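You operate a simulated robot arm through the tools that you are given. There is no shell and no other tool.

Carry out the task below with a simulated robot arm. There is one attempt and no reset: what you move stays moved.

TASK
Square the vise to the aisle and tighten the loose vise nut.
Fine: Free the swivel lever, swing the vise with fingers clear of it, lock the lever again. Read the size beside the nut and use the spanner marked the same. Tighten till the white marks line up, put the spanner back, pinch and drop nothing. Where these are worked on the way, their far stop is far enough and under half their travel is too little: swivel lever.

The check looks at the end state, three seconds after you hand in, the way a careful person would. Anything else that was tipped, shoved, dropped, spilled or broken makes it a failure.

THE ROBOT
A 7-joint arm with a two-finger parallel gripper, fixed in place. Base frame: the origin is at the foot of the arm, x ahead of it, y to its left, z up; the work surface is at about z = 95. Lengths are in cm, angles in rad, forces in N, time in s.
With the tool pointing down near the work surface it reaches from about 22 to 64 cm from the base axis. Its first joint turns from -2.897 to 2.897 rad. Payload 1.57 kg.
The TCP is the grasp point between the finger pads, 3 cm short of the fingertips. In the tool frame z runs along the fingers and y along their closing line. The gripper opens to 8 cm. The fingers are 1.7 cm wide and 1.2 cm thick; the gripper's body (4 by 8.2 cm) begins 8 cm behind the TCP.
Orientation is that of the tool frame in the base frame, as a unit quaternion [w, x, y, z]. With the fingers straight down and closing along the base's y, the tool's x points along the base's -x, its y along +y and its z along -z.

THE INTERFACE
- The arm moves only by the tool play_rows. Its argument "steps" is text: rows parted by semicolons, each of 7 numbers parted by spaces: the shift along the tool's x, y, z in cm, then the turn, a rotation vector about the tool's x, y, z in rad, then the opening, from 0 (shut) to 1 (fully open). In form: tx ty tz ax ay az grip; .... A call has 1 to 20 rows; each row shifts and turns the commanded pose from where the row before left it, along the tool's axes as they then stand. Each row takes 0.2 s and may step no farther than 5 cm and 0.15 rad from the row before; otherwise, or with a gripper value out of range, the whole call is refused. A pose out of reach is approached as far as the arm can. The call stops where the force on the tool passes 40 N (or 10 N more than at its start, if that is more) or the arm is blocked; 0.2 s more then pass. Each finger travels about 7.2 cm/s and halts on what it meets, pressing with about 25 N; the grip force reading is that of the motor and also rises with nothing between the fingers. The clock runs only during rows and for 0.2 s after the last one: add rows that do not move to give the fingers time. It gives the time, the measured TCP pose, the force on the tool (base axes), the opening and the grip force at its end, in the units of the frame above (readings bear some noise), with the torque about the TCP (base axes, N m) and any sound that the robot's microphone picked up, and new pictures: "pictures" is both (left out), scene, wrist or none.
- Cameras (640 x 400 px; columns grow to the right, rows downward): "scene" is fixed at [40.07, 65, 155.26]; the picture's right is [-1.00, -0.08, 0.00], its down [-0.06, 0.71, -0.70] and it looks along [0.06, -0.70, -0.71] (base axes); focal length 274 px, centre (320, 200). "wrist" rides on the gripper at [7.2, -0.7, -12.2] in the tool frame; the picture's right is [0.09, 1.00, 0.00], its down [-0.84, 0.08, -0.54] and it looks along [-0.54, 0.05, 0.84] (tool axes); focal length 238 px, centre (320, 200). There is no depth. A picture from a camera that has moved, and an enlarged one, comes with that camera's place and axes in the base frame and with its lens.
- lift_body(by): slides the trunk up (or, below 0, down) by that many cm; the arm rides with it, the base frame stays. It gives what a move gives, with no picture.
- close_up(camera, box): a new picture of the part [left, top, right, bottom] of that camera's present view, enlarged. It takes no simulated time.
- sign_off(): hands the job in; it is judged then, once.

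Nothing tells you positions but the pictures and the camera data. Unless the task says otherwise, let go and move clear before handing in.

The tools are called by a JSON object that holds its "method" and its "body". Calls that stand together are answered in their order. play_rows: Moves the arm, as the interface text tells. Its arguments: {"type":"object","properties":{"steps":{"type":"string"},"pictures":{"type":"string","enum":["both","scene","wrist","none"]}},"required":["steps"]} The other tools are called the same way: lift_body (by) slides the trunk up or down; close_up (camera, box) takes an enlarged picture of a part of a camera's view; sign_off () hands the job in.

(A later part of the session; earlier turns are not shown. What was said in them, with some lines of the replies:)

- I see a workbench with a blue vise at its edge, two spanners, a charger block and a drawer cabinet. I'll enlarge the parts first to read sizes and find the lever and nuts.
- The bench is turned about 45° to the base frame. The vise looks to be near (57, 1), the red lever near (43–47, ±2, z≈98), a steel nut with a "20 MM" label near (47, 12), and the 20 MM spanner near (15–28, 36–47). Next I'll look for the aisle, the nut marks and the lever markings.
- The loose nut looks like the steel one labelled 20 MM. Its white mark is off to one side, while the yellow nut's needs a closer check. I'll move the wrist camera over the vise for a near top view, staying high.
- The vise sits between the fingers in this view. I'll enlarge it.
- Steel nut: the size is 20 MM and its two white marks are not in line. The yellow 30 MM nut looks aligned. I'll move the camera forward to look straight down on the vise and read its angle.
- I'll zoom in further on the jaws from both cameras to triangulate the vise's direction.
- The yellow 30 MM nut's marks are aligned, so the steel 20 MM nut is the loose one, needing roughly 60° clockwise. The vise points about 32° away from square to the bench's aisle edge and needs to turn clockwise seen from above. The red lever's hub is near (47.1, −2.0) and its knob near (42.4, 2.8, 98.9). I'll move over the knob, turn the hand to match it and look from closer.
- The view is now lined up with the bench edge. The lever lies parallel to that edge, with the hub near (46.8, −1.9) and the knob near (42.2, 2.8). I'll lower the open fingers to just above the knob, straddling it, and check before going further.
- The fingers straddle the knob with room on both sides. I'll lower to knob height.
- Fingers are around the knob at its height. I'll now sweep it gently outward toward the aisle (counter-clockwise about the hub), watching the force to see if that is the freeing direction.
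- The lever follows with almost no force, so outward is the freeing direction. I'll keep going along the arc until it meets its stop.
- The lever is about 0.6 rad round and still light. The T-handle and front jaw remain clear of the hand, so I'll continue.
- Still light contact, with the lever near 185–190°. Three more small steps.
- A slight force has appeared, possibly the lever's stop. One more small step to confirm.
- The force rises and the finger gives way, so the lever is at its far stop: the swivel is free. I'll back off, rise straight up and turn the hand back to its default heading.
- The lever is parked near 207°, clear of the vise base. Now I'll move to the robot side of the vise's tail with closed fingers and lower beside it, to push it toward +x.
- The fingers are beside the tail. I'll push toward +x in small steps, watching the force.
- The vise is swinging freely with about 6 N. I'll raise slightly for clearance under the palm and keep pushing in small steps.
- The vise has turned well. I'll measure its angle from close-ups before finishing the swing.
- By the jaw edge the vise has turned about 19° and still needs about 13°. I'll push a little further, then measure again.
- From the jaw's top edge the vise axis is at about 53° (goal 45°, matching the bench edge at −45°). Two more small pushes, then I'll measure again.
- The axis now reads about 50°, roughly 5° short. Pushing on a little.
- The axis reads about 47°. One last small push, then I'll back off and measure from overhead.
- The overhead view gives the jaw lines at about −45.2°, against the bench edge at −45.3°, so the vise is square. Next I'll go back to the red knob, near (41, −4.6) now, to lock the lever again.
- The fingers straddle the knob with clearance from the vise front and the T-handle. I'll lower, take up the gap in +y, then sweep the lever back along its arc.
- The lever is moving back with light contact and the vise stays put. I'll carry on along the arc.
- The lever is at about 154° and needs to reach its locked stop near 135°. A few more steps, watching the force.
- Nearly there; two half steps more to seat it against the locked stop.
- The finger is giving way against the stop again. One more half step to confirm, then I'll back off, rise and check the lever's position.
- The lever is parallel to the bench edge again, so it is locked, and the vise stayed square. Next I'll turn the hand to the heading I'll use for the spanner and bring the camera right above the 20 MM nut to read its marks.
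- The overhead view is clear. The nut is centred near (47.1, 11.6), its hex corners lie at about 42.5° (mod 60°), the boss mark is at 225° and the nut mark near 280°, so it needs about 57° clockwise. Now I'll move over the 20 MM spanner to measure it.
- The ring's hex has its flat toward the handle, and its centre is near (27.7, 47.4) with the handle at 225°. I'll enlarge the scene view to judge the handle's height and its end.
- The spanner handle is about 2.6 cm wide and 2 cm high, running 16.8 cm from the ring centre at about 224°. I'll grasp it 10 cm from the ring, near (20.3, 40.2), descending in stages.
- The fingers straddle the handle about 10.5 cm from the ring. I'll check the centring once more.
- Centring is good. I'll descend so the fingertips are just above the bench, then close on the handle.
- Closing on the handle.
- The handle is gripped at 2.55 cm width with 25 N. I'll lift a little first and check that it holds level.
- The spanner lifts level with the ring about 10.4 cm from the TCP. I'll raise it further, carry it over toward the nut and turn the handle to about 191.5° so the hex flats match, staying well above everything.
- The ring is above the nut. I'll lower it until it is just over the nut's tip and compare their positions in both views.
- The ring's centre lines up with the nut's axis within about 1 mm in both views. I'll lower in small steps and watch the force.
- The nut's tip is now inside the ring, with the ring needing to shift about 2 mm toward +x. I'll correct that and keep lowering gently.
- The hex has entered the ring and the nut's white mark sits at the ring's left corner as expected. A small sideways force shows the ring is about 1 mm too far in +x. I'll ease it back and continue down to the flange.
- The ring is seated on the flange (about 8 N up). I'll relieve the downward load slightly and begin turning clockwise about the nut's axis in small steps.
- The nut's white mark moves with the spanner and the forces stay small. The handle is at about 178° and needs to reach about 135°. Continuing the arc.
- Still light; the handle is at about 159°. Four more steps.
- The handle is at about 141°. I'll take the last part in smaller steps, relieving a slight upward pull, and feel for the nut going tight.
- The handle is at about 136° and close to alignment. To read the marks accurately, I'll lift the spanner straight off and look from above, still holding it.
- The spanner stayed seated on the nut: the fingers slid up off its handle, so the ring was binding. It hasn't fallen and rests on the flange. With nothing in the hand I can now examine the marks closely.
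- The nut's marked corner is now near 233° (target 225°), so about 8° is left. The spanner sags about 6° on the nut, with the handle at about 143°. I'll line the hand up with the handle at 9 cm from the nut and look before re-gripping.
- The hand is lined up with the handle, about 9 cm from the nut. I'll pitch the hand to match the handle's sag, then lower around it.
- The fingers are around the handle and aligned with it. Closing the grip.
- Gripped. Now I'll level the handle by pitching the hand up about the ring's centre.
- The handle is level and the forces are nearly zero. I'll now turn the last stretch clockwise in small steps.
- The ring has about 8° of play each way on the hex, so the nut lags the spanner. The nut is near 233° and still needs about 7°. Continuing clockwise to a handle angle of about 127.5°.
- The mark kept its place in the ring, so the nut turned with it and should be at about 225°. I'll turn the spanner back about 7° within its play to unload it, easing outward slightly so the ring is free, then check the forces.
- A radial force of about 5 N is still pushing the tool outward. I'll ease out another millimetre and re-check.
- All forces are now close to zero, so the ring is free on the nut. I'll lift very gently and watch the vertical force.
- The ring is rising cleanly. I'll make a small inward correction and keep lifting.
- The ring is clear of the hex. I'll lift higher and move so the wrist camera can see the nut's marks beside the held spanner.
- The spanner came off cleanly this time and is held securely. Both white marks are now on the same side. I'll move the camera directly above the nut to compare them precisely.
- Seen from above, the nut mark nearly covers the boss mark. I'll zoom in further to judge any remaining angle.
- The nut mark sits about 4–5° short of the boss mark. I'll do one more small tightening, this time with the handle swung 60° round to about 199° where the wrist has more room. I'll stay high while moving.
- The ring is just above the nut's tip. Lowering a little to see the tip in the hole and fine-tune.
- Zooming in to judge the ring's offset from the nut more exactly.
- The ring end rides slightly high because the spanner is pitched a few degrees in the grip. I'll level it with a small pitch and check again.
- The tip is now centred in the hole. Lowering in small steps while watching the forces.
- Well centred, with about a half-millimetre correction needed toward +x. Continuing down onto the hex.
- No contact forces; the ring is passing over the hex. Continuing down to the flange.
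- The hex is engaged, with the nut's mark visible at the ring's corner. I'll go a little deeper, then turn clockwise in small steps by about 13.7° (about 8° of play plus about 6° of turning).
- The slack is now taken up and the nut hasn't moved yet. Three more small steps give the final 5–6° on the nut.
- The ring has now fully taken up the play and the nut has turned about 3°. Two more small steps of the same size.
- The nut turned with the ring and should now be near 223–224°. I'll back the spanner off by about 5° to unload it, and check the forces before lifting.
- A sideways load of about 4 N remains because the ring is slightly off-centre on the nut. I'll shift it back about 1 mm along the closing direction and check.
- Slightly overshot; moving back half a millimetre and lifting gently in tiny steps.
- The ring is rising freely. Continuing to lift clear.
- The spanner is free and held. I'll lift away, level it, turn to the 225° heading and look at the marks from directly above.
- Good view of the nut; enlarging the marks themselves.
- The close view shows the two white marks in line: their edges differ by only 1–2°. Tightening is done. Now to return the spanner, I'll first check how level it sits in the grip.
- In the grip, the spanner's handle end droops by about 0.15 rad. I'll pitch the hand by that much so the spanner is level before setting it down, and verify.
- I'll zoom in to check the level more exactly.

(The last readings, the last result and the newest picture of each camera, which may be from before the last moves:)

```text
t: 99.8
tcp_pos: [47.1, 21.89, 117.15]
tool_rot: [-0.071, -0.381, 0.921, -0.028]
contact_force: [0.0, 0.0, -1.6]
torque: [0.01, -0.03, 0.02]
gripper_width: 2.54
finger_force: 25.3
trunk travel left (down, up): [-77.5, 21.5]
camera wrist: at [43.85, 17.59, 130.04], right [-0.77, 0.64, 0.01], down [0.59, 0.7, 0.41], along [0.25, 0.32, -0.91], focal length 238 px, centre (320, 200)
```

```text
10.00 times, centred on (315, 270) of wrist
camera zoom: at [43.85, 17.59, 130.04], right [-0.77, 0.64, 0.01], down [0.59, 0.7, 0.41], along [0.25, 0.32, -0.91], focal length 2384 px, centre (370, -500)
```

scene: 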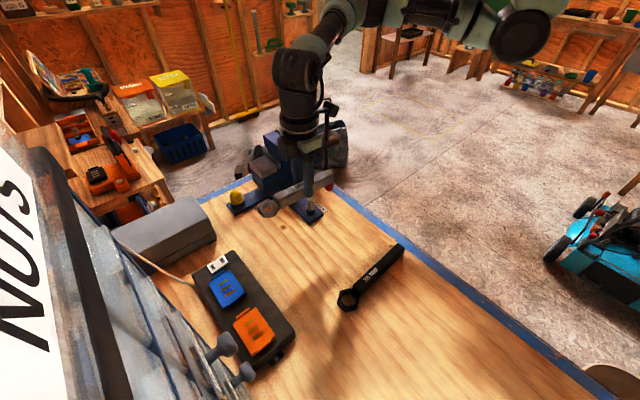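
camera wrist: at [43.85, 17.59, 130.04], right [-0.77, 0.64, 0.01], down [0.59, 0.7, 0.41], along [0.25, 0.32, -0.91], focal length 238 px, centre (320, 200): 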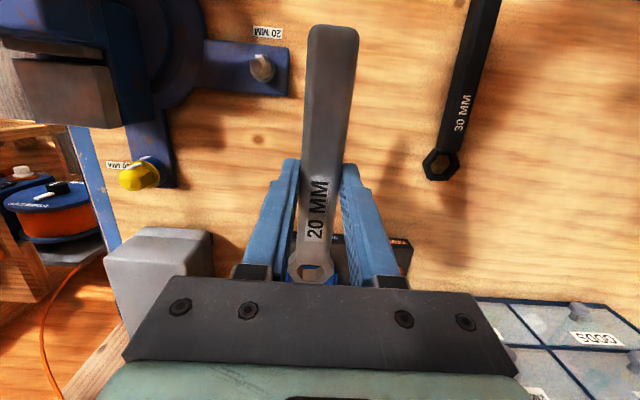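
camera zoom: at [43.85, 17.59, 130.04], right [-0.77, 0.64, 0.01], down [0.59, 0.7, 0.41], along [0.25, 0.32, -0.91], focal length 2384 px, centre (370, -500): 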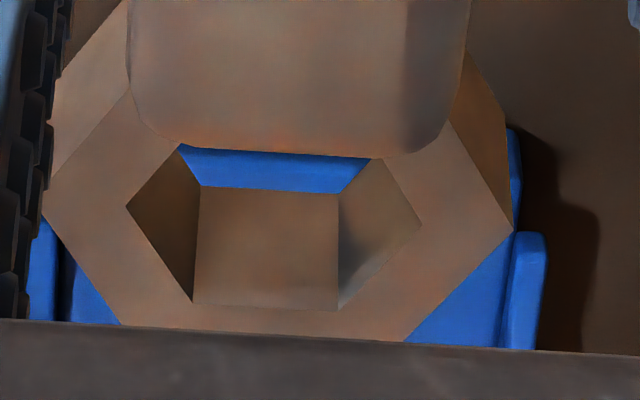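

The handle end is now slightly high (about 0.03–0.04 rad), so I'll take back 0.03 rad and carry the spanner over its original spot, near ring (27.6, 47.2) along 225°, staying above the bench.

{"method": "play_rows", "body": {"steps": "0 0 0 0 -0.03 0 0; 0.473 3.545 0.057 0 0 0 0; 0.473 3.545 0.057 0 0 0 0; 0.473 3.545 0.057 0 0 0 0; 0.473 3.545 0.057 0 0 0 0; 0.473 3.545 0.057 0 0 0 0; 0.473 3.545 0.057 0 0 0 0; 0.473 3.545 0.057 0 0 0 0; 0.473 3.545 0.057 0 0 0 0; 0.473 3.545 0.057 0 0 0 0; -0.42 0 3.475 0 0 0 0; -0.42 0 3.475 0 0 0 0; -0.42 0 3.475 0 0 0 0; -0.3 0 2.48 0 0 0 0; 0 0 0 0 0 0 0"}}

{"method": "close_up", "body": {"camera": "scene", "box": [370, 250, 490, 380]}}

{"method": "close_up", "body": {"camera": "wrist", "box": [285, 250, 345, 290]}}

```text
t: 103.0
tcp_pos: [21.49, 41.55, 104.07]
tool_rot: [-0.056, -0.381, 0.923, -0.023]
contact_force: [0.5, -0.7, -0.8]
torque: [-0.02, -0.02, 0.0]
gripper_width: 2.52
finger_force: 25.2
trunk travel left (down, up): [-77.5, 21.5]
camera wrist: at [18.0, 36.96, 116.94], right [-0.77, 0.64, 0.01], down [0.58, 0.69, 0.44], along [0.27, 0.34, -0.9], focal length 238 px, centre (320, 200)
```

scene: 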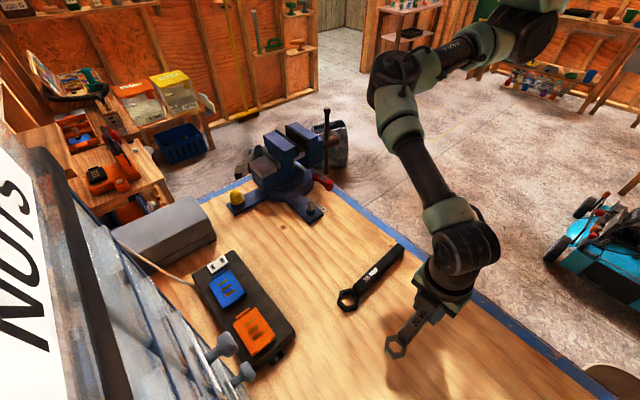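
wrist: 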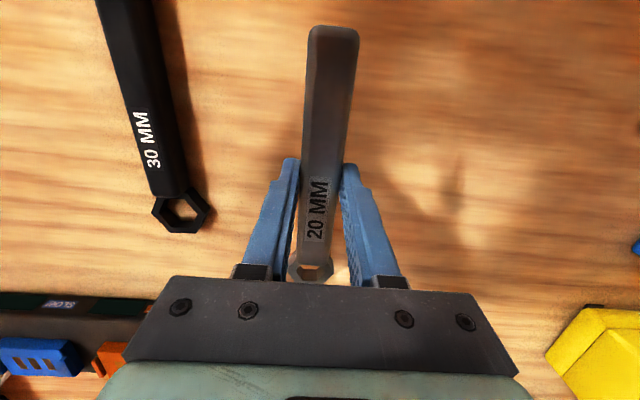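

```text
3.08 times, centred on (430, 315) of scene
camera zoom: at [40.07, 65.0, 155.26], right [-1.0, -0.08, 0.0], down [-0.06, 0.71, -0.7], along [0.06, -0.7, -0.71], focal length 844 px, centre (-18, -154)
```

zoom: 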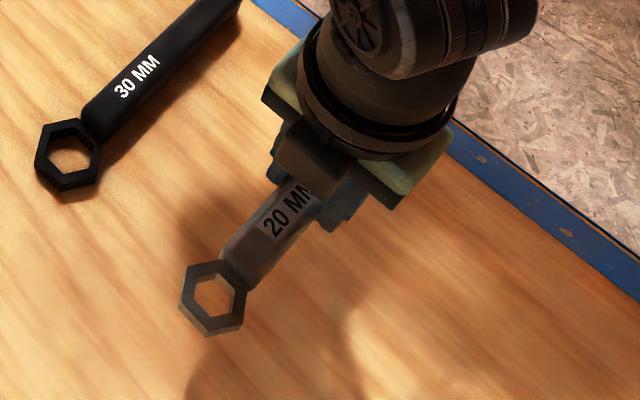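

```text
10.00 times, centred on (315, 270) of wrist
camera zoom: at [18.0, 36.96, 116.94], right [-0.77, 0.64, 0.01], down [0.58, 0.69, 0.44], along [0.27, 0.34, -0.9], focal length 2384 px, centre (370, -500)
```

zoom: 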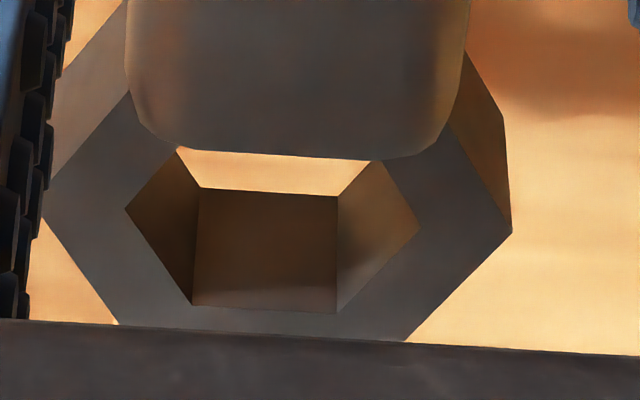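

Above the original spot. Descending in stages, then feeling for the bench.

{"method": "play_rows", "body": {"steps": "-0.27 0 2.234 0 0 0 0; -0.21 0 1.737 0 0 0 0; 0 0 0 0 0 0 0", "pictures": "none"}}

{"method": "close_up", "body": {"camera": "scene", "box": [370, 270, 470, 370]}}

{"method": "close_up", "body": {"camera": "wrist", "box": [260, 10, 400, 290]}}

```text
t: 103.8
tcp_pos: [21.37, 41.5, 100.0]
tool_rot: [-0.055, -0.382, 0.922, -0.023]
contact_force: [0.5, 0.4, -1.2]
torque: [0.01, -0.01, -0.02]
gripper_width: 2.53
finger_force: 25.0
trunk travel left (down, up): [-77.5, 21.5]
```

```text
4.00 times, centred on (420, 320) of scene
camera zoom: at [40.07, 65.0, 155.26], right [-1.0, -0.08, 0.0], down [-0.06, 0.71, -0.7], along [0.06, -0.7, -0.71], focal length 1098 px, centre (-80, -280)
```

zoom: 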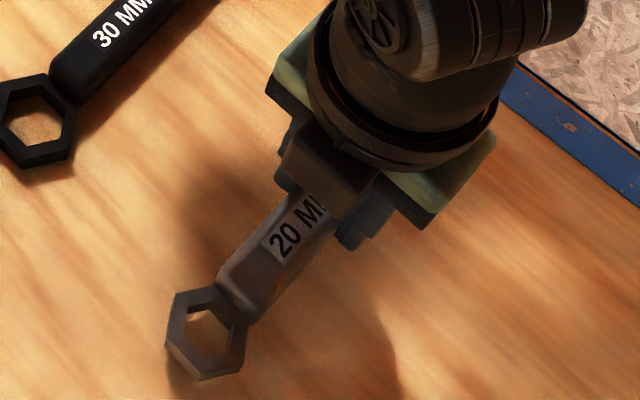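

```text
1.43 times, centred on (330, 150) of wrist
camera zoom: at [17.87, 36.86, 112.87], right [-0.77, 0.64, 0.01], down [0.58, 0.69, 0.44], along [0.27, 0.34, -0.9], focal length 340 px, centre (306, 271)
```

zoom: 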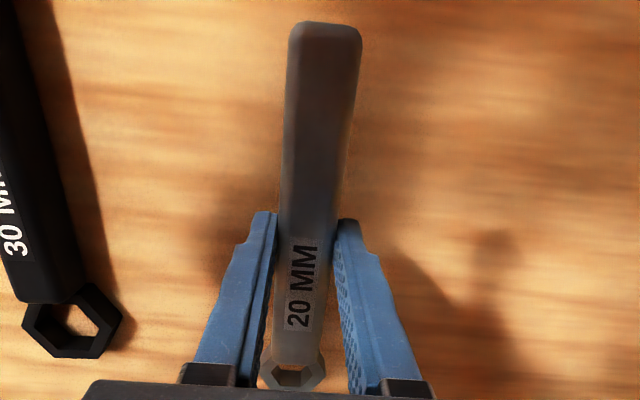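

Almost down. Small steps now, watching for contact.

{"method": "play_rows", "body": {"steps": "-0.036 0 0.298 0 0 0 0; -0.036 0 0.298 0 0 0 0; -0.036 0 0.298 0 0 0 0; 0 0 0 0 0 0 0", "pictures": "none"}}

{"method": "play_rows", "body": {"steps": "-0.024 0 0.199 0 0 0 0; 0 0 0 0 0 0 0", "pictures": "none"}}

{"method": "close_up", "body": {"camera": "scene", "box": [370, 270, 470, 370]}}

```text
t: 104.8
tcp_pos: [21.45, 41.39, 99.11]
tool_rot: [-0.055, -0.382, 0.922, -0.023]
contact_force: [-0.8, 0.6, -0.5]
torque: [-0.01, 0.0, -0.04]
gripper_width: 2.53
finger_force: 24.9
trunk travel left (down, up): [-77.5, 21.5]
```

```text
t: 105.4
tcp_pos: [21.36, 41.26, 99.0]
tool_rot: [-0.055, -0.381, 0.923, -0.021]
contact_force: [-0.8, 0.3, 4.3]
torque: [0.38, -0.44, 0.01]
gripper_width: 2.55
finger_force: 25.7
trunk travel left (down, up): [-77.5, 21.5]
```

```text
4.00 times, centred on (420, 320) of scene
camera zoom: at [40.07, 65.0, 155.26], right [-1.0, -0.08, 0.0], down [-0.06, 0.71, -0.7], along [0.06, -0.7, -0.71], focal length 1098 px, centre (-80, -280)
```

zoom: 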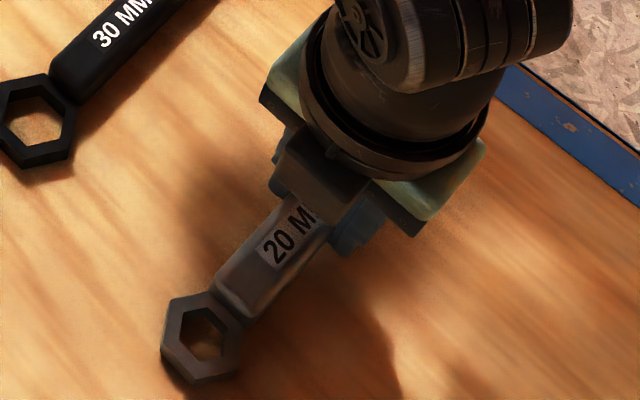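

The ring end touched first, so the handle end is still slightly high. I'll pitch it down about the ring in small steps until it lies flat.

{"method": "play_rows", "body": {"steps": "0.025 0 0.128 0 -0.015 0 0; 0.025 0 0.128 0 -0.015 0 0; 0 0 0 0 0 0 0", "pictures": "none"}}

{"method": "play_rows", "body": {"steps": "0.025 0 0.128 0 -0.015 0 0; 0 0 0 0 0 0 0", "pictures": "none"}}

{"method": "close_up", "body": {"camera": "scene", "box": [370, 270, 470, 370]}}

{"method": "close_up", "body": {"camera": "wrist", "box": [260, 10, 400, 290]}}

```text
t: 106.2
tcp_pos: [21.47, 41.45, 98.81]
tool_rot: [-0.042, -0.382, 0.923, -0.016]
contact_force: [-1.2, -1.8, 4.5]
torque: [0.33, -0.38, -0.03]
gripper_width: 2.54
finger_force: 25.0
trunk travel left (down, up): [-77.5, 21.5]
```

```text
t: 106.8
tcp_pos: [21.45, 41.33, 98.6]
tool_rot: [-0.035, -0.382, 0.923, -0.014]
contact_force: [-1.1, -0.5, 4.7]
torque: [-0.35, 0.39, -0.04]
gripper_width: 2.52
finger_force: 25.1
trunk travel left (down, up): [-77.5, 21.5]
```

```text
4.00 times, centred on (420, 320) of scene
camera zoom: at [40.07, 65.0, 155.26], right [-1.0, -0.08, 0.0], down [-0.06, 0.71, -0.7], along [0.06, -0.7, -0.71], focal length 1098 px, centre (-80, -280)
```

zoom: 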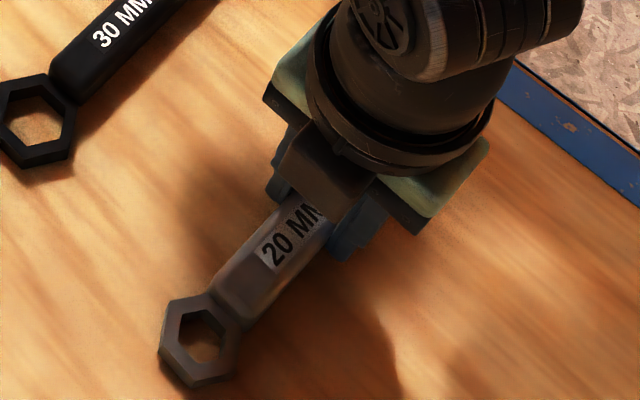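

```text
1.43 times, centred on (330, 150) of wrist
camera zoom: at [17.51, 36.44, 111.19], right [-0.77, 0.64, 0.01], down [0.56, 0.67, 0.48], along [0.3, 0.37, -0.88], focal length 340 px, centre (306, 271)
```

zoom: 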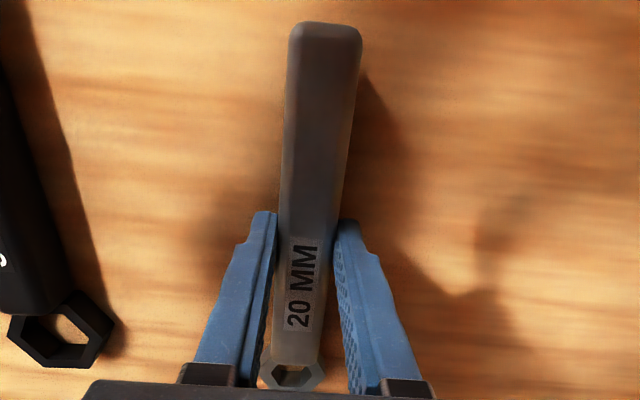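

The contact has passed to the handle end, so it is within about a millimetre of flat and very near its original place. I'll release gently.

{"method": "play_rows", "body": {"steps": "0 0 0 0 0 0 0.34; 0 0 0 0 0 0 0.38; 0 0 0 0 0 0 0.45; 0 0 0 0 0 0 0.55; 0 0 0 0 0 0 0.55; 0 0 0 0 0 0 0.55"}}

{"method": "close_up", "body": {"camera": "wrist", "box": [220, 10, 420, 290]}}

{"method": "close_up", "body": {"camera": "scene", "box": [370, 270, 470, 370]}}

```text
t: 108.2
tcp_pos: [21.48, 41.48, 98.5]
tool_rot: [-0.034, -0.383, 0.923, -0.014]
contact_force: [0.6, 0.4, 0.4]
torque: [0.0, -0.04, 0.03]
gripper_width: 4.39
finger_force: 0.0
trunk travel left (down, up): [-77.5, 21.5]
camera wrist: at [17.54, 36.48, 111.18], right [-0.77, 0.64, 0.01], down [0.56, 0.67, 0.48], along [0.3, 0.37, -0.88], focal length 238 px, centre (320, 200)
```

scene: 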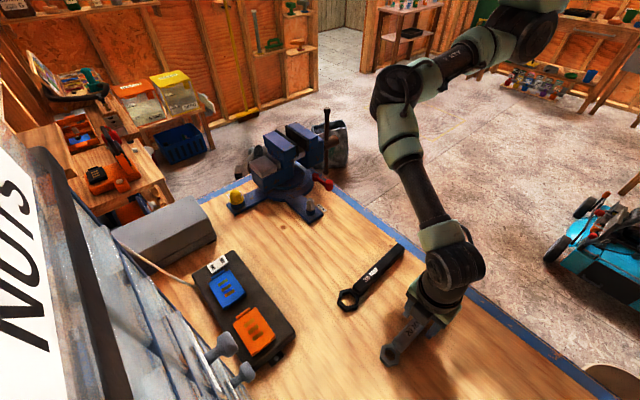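
wrist: 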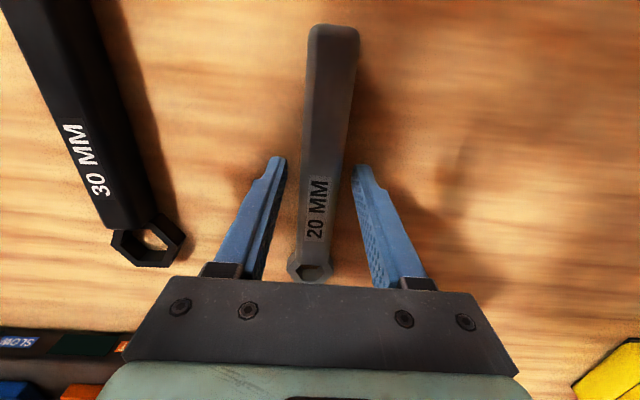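

```text
1.43 times, centred on (320, 150) of wrist
camera zoom: at [17.54, 36.48, 111.18], right [-0.77, 0.64, 0.01], down [0.56, 0.67, 0.48], along [0.3, 0.37, -0.88], focal length 340 px, centre (320, 271)
```

zoom: 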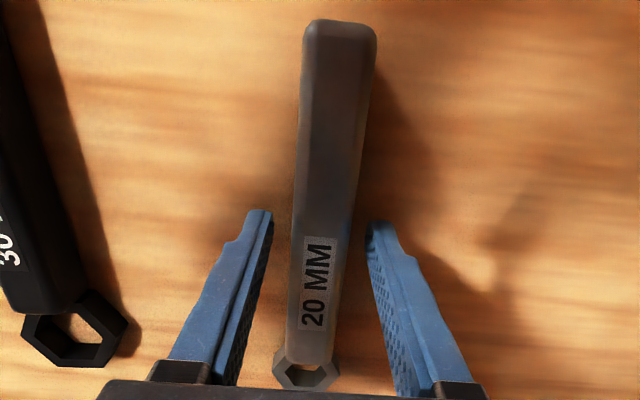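

```text
4.00 times, centred on (420, 320) of scene
camera zoom: at [40.07, 65.0, 155.26], right [-1.0, -0.08, 0.0], down [-0.06, 0.71, -0.7], along [0.06, -0.7, -0.71], focal length 1098 px, centre (-80, -280)
```

zoom: 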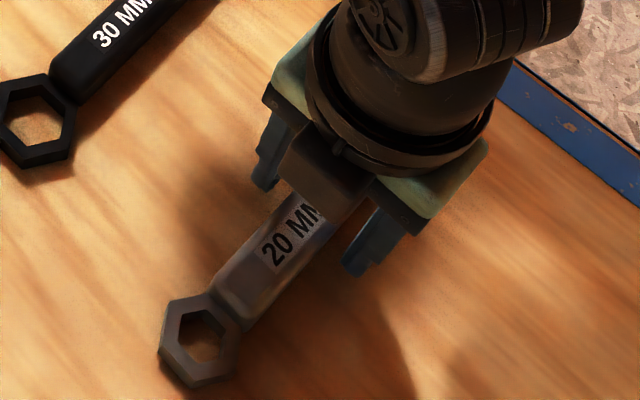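

Released and lying flat. Rising straight up and levelling the hand.

{"method": "play_rows", "body": {"steps": "0.15 0 -1.99 0 0 0 0.55; 0.3 0 -3.99 0 0 0 0.55; 0.3 0 -3.99 0 0 0 0.55; 0.3 0 -3.99 0 0 0 0.55; 0 0 0 0 -0.075 0 0.55; 0 0 -3 0 0 0 0.55; -3 0 -2 0 0 0 0.55; -3 0 0 0 0 0 0.55; 0 0 0 0 0 0 0.55"}}

{"method": "close_up", "body": {"camera": "wrist", "box": [200, 0, 440, 180]}}

{"method": "close_up", "body": {"camera": "scene", "box": [370, 280, 470, 370]}}

```text
t: 110.2
tcp_pos: [25.75, 45.33, 117.56]
tool_rot: [-0.001, -0.383, 0.924, 0.0]
contact_force: [-0.1, 0.1, -0.3]
torque: [0.0, 0.01, -0.01]
gripper_width: 4.39
finger_force: 0.0
trunk travel left (down, up): [-77.5, 21.5]
camera wrist: at [21.15, 39.76, 129.6], right [-0.77, 0.64, 0.0], down [0.54, 0.65, 0.54], along [0.35, 0.42, -0.84], focal length 238 px, centre (320, 200)
```

scene: 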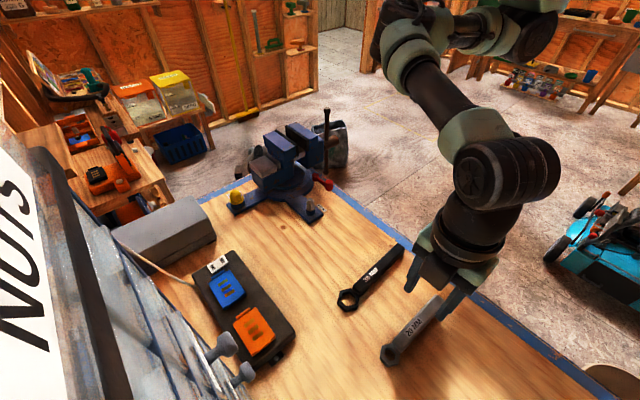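
wrist: 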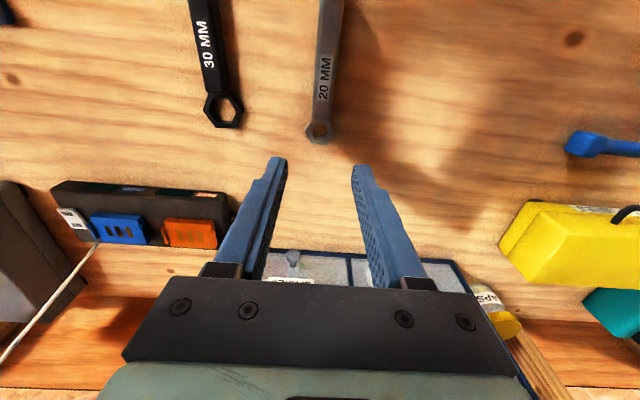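

```text
2.22 times, centred on (320, 90) of wrist
camera zoom: at [21.15, 39.76, 129.6], right [-0.77, 0.64, 0.0], down [0.54, 0.65, 0.54], along [0.35, 0.42, -0.84], focal length 530 px, centre (320, 444)
```

zoom: 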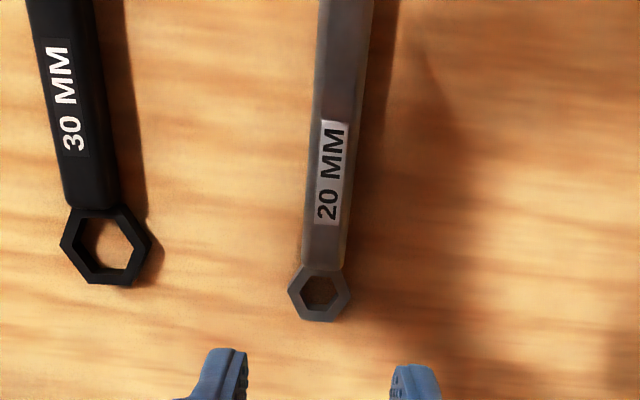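

```text
4.44 times, centred on (420, 325) of scene
camera zoom: at [40.07, 65.0, 155.26], right [-1.0, -0.08, 0.0], down [-0.06, 0.71, -0.7], along [0.06, -0.7, -0.71], focal length 1220 px, centre (-124, -356)
```

zoom: 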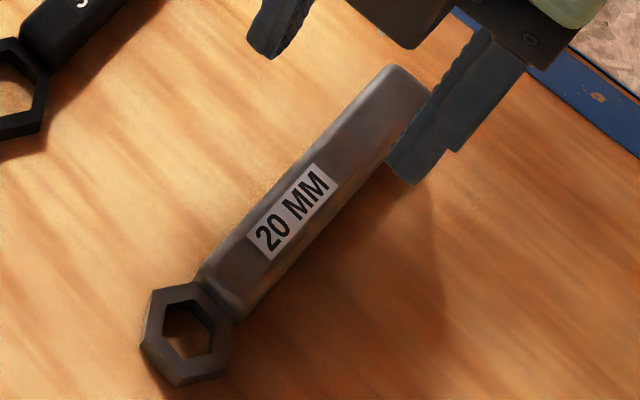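

The spanner is back within about 3 mm of where it was. Now I'll move over the vise for a final check of the nut marks, the lever and the squareness.

{"method": "play_rows", "body": {"steps": "0.16 -4.29 -0.4 0 0 0 0.55; 0.16 -4.29 -0.4 0 0 0 0.55; 0.16 -4.29 -0.4 0 0 0 0.55; 0.16 -4.29 -0.4 0 0 0 0.55; 0.16 -4.29 -0.4 0 0 0 0.55; 0.16 -4.29 -0.4 0 0 0 0.55; 0.16 -4.29 -0.4 0 0 0 0.55; 0.16 -4.29 -0.4 0 0 0 0.55; 0.16 -4.29 -0.4 0 0 0 0.55; 0 0 0 0 0 0 0.55"}}

{"method": "close_up", "body": {"camera": "wrist", "box": [295, 30, 355, 75]}}

{"method": "close_up", "body": {"camera": "scene", "box": [220, 90, 370, 230]}}

```text
t: 112.4
tcp_pos: [51.86, 17.06, 121.26]
tool_rot: [0.0, -0.383, 0.924, 0.001]
contact_force: [0.7, -0.4, 0.5]
torque: [0.01, 0.01, 0.01]
gripper_width: 4.4
finger_force: 0.0
trunk travel left (down, up): [-77.5, 21.5]
camera wrist: at [47.28, 11.42, 133.27], right [-0.77, 0.64, 0.0], down [0.54, 0.65, 0.54], along [0.35, 0.42, -0.84], focal length 238 px, centre (320, 200)
```

scene: 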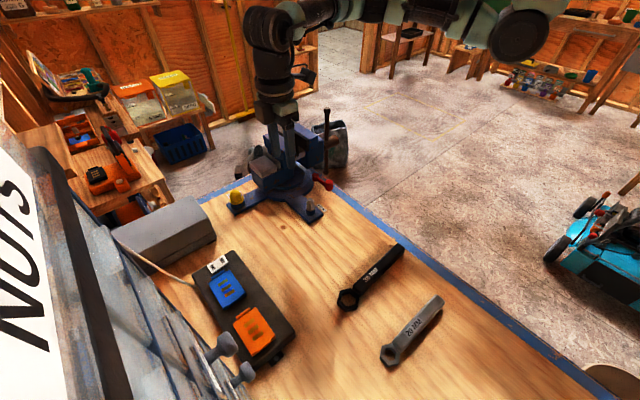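
wrist: 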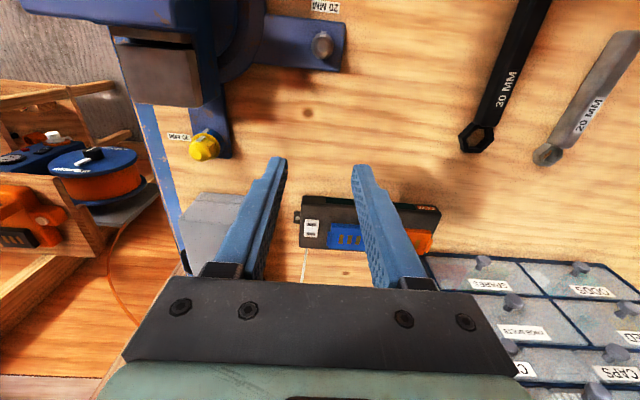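

```text
8.89 times, centred on (325, 52) of wrist
camera zoom: at [47.28, 11.42, 133.27], right [-0.77, 0.64, 0.0], down [0.54, 0.65, 0.54], along [0.35, 0.42, -0.84], focal length 2119 px, centre (276, 1511)
```

zoom: 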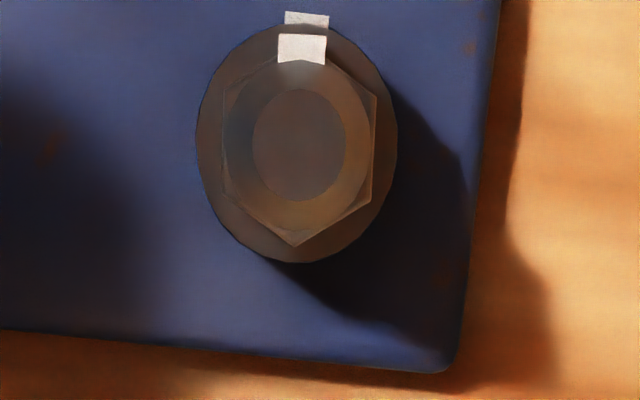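

```text
2.86 times, centred on (295, 160) of scene
camera zoom: at [40.07, 65.0, 155.26], right [-1.0, -0.08, 0.0], down [-0.06, 0.71, -0.7], along [0.06, -0.7, -0.71], focal length 784 px, centre (391, 314)
```

zoom: 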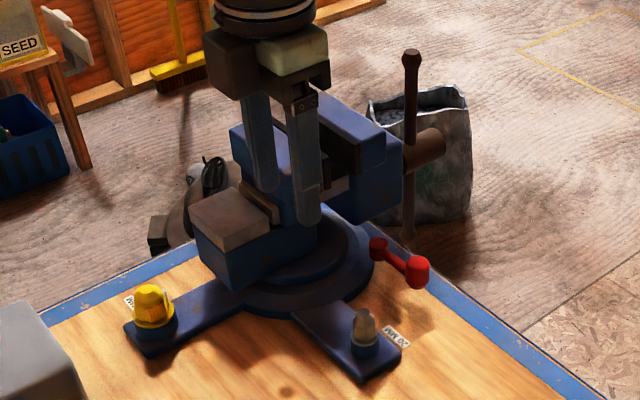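

The two white marks line up (within about 2°). Last, I'll check the vise's squareness from above once more.

{"method": "play_rows", "body": {"steps": "1.36 -3.57 -0.5 0 0 0 0.55; 1.36 -3.57 -0.5 0 0 0 0.55; 1.36 -3.57 -0.5 0 0 0 0.55; 1.36 -3.57 -0.5 0 0 0 0.55; 0 0 0 0 0 0 0.55", "pictures": "wrist"}}

{"method": "close_up", "body": {"camera": "wrist", "box": [180, 0, 420, 160]}}

```text
t: 113.6
tcp_pos: [54.51, 11.36, 121.79]
tool_rot: [0.0, -0.383, 0.924, 0.0]
contact_force: [0.2, 1.1, -0.3]
torque: [-0.01, 0.02, 0.0]
gripper_width: 4.4
finger_force: 0.0
out of reach, approached as far as the arm can: row 2, 3, 4
trunk travel left (down, up): [-77.5, 21.5]
camera wrist: at [49.89, 5.7, 133.9], right [-0.77, 0.64, 0.0], down [0.54, 0.65, 0.54], along [0.35, 0.42, -0.84], focal length 238 px, centre (320, 200)
```

wrist: 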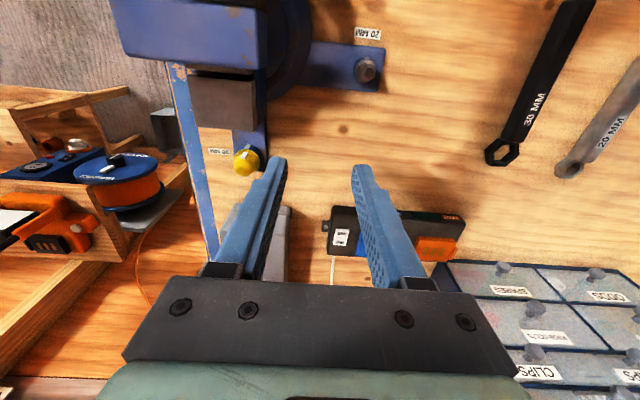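

```text
2.50 times, centred on (300, 80) of wrist
camera zoom: at [49.89, 5.7, 133.9], right [-0.77, 0.64, 0.0], down [0.54, 0.65, 0.54], along [0.35, 0.42, -0.84], focal length 596 px, centre (370, 500)
```

zoom: 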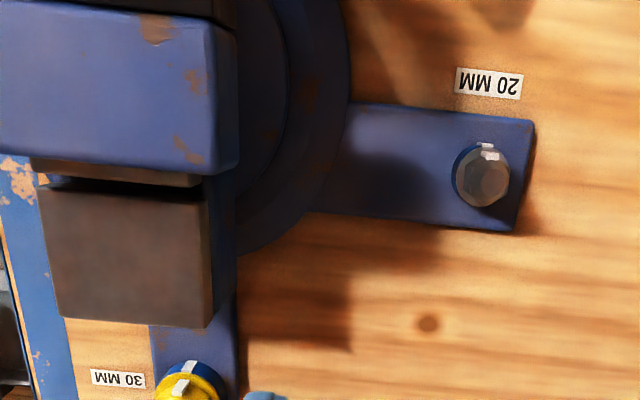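

The tail's edge measures 135.4°, parallel to the aisle edge, so the vise is still square, and the lever is locked. I'll move the empty hand clear of everything, and take a last look before handing in.

{"method": "play_rows", "body": {"steps": "-1.36 3.57 0 0 0 0 0.55; -1.36 3.57 0 0 0 0 0.55; -1.36 3.57 0 0 0 0 0.55; -1.36 3.57 0 0 0 0 0.55; 1.04 3.5 -1.5 0 0 0 0.55; 1.04 3.5 -1.5 0 0 0 0.55; 1.04 3.5 -1.5 0 0 0 0.55; 1.04 3.5 -1.5 0 0 0 0.55; 0 0 0 0 0 0 0.55; 0 0 0 0 0 0 0.55"}}

{"method": "close_up", "body": {"camera": "scene", "box": [210, 90, 370, 230]}}

{"method": "close_up", "body": {"camera": "scene", "box": [320, 220, 470, 380]}}

```text
t: 115.8
tcp_pos: [35.36, 32.09, 127.73]
tool_rot: [0.0, -0.383, 0.924, 0.0]
contact_force: [-0.5, 0.6, -0.2]
torque: [-0.01, 0.02, -0.02]
gripper_width: 4.42
finger_force: 0.0
trunk travel left (down, up): [-77.5, 21.5]
camera wrist: at [30.85, 26.47, 139.85], right [-0.77, 0.64, 0.0], down [0.54, 0.65, 0.54], along [0.35, 0.42, -0.84], focal length 238 px, centre (320, 200)
```

scene: 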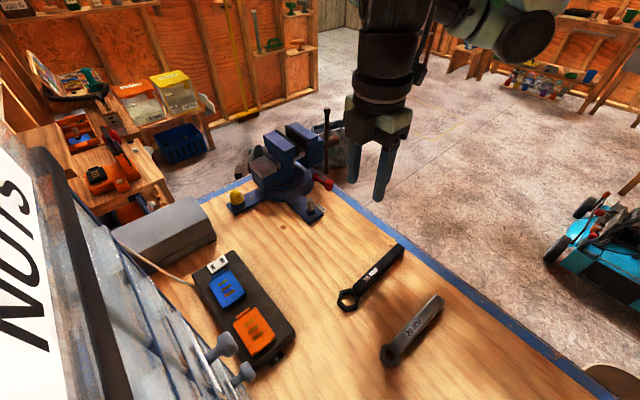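
wrist: 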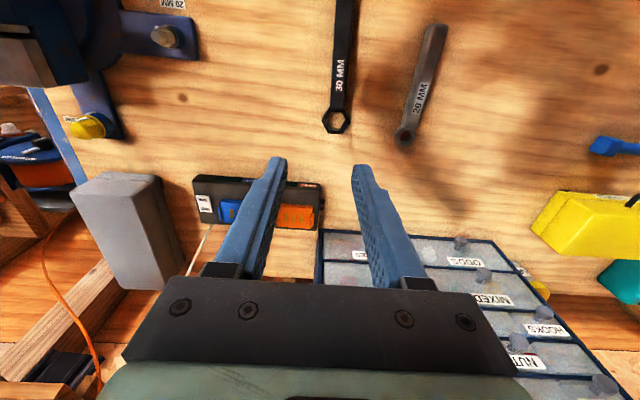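

```text
2.86 times, centred on (290, 160) of scene
camera zoom: at [40.07, 65.0, 155.26], right [-1.0, -0.08, 0.0], down [-0.06, 0.71, -0.7], along [0.06, -0.7, -0.71], focal length 784 px, centre (406, 314)
```

zoom: 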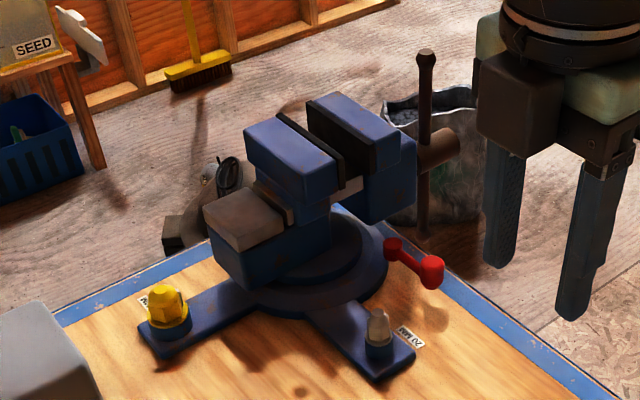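

```text
2.50 times, centred on (395, 300) of scene
camera zoom: at [40.07, 65.0, 155.26], right [-1.0, -0.08, 0.0], down [-0.06, 0.71, -0.7], along [0.06, -0.7, -0.71], focal length 686 px, centre (132, -50)
```

zoom: 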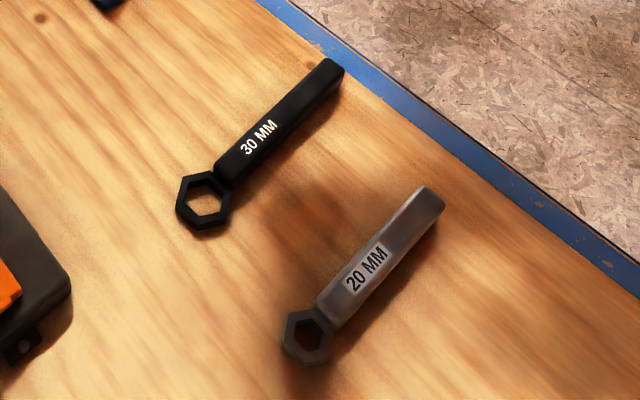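

The vise is square to the aisle, the red lever is locked, and the 20 MM nut's marks are in line. The 20 MM spanner is back beside the 30 MM one, nothing else has moved, and the hand is empty and clear. Handing in.

{"method": "sign_off", "body": {}}

```text
The job is handed in.
```

I squared the vise to the aisle and tightened the loose nut, and the job is handed in. I don't have the check's verdict.

- **Vise:** I freed the red lever to its far stop and pushed the vise round by its tail, with the fingers clear of the lever. Its edges measured within about half a degree of the bench's aisle edge.
- **Lever:** It is back against its locked stop, parallel to the bench edge, as it was at the start.
- **Nut:** The loose one was the steel nut labelled 20 MM, and I turned it with the 20 MM spanner. The white marks line up to within about 2–3°.
- **Slip on the nut:** At my first lift the ring was binding and the fingers slid off the handle, so the spanner stayed on the nut until I gripped it again. It never fell.
- **Spanner:** It is back flat on the bench within about 5 mm of where it was.

Nothing else looked moved in the last pictures, and the hand was empty and clear when I handed in.
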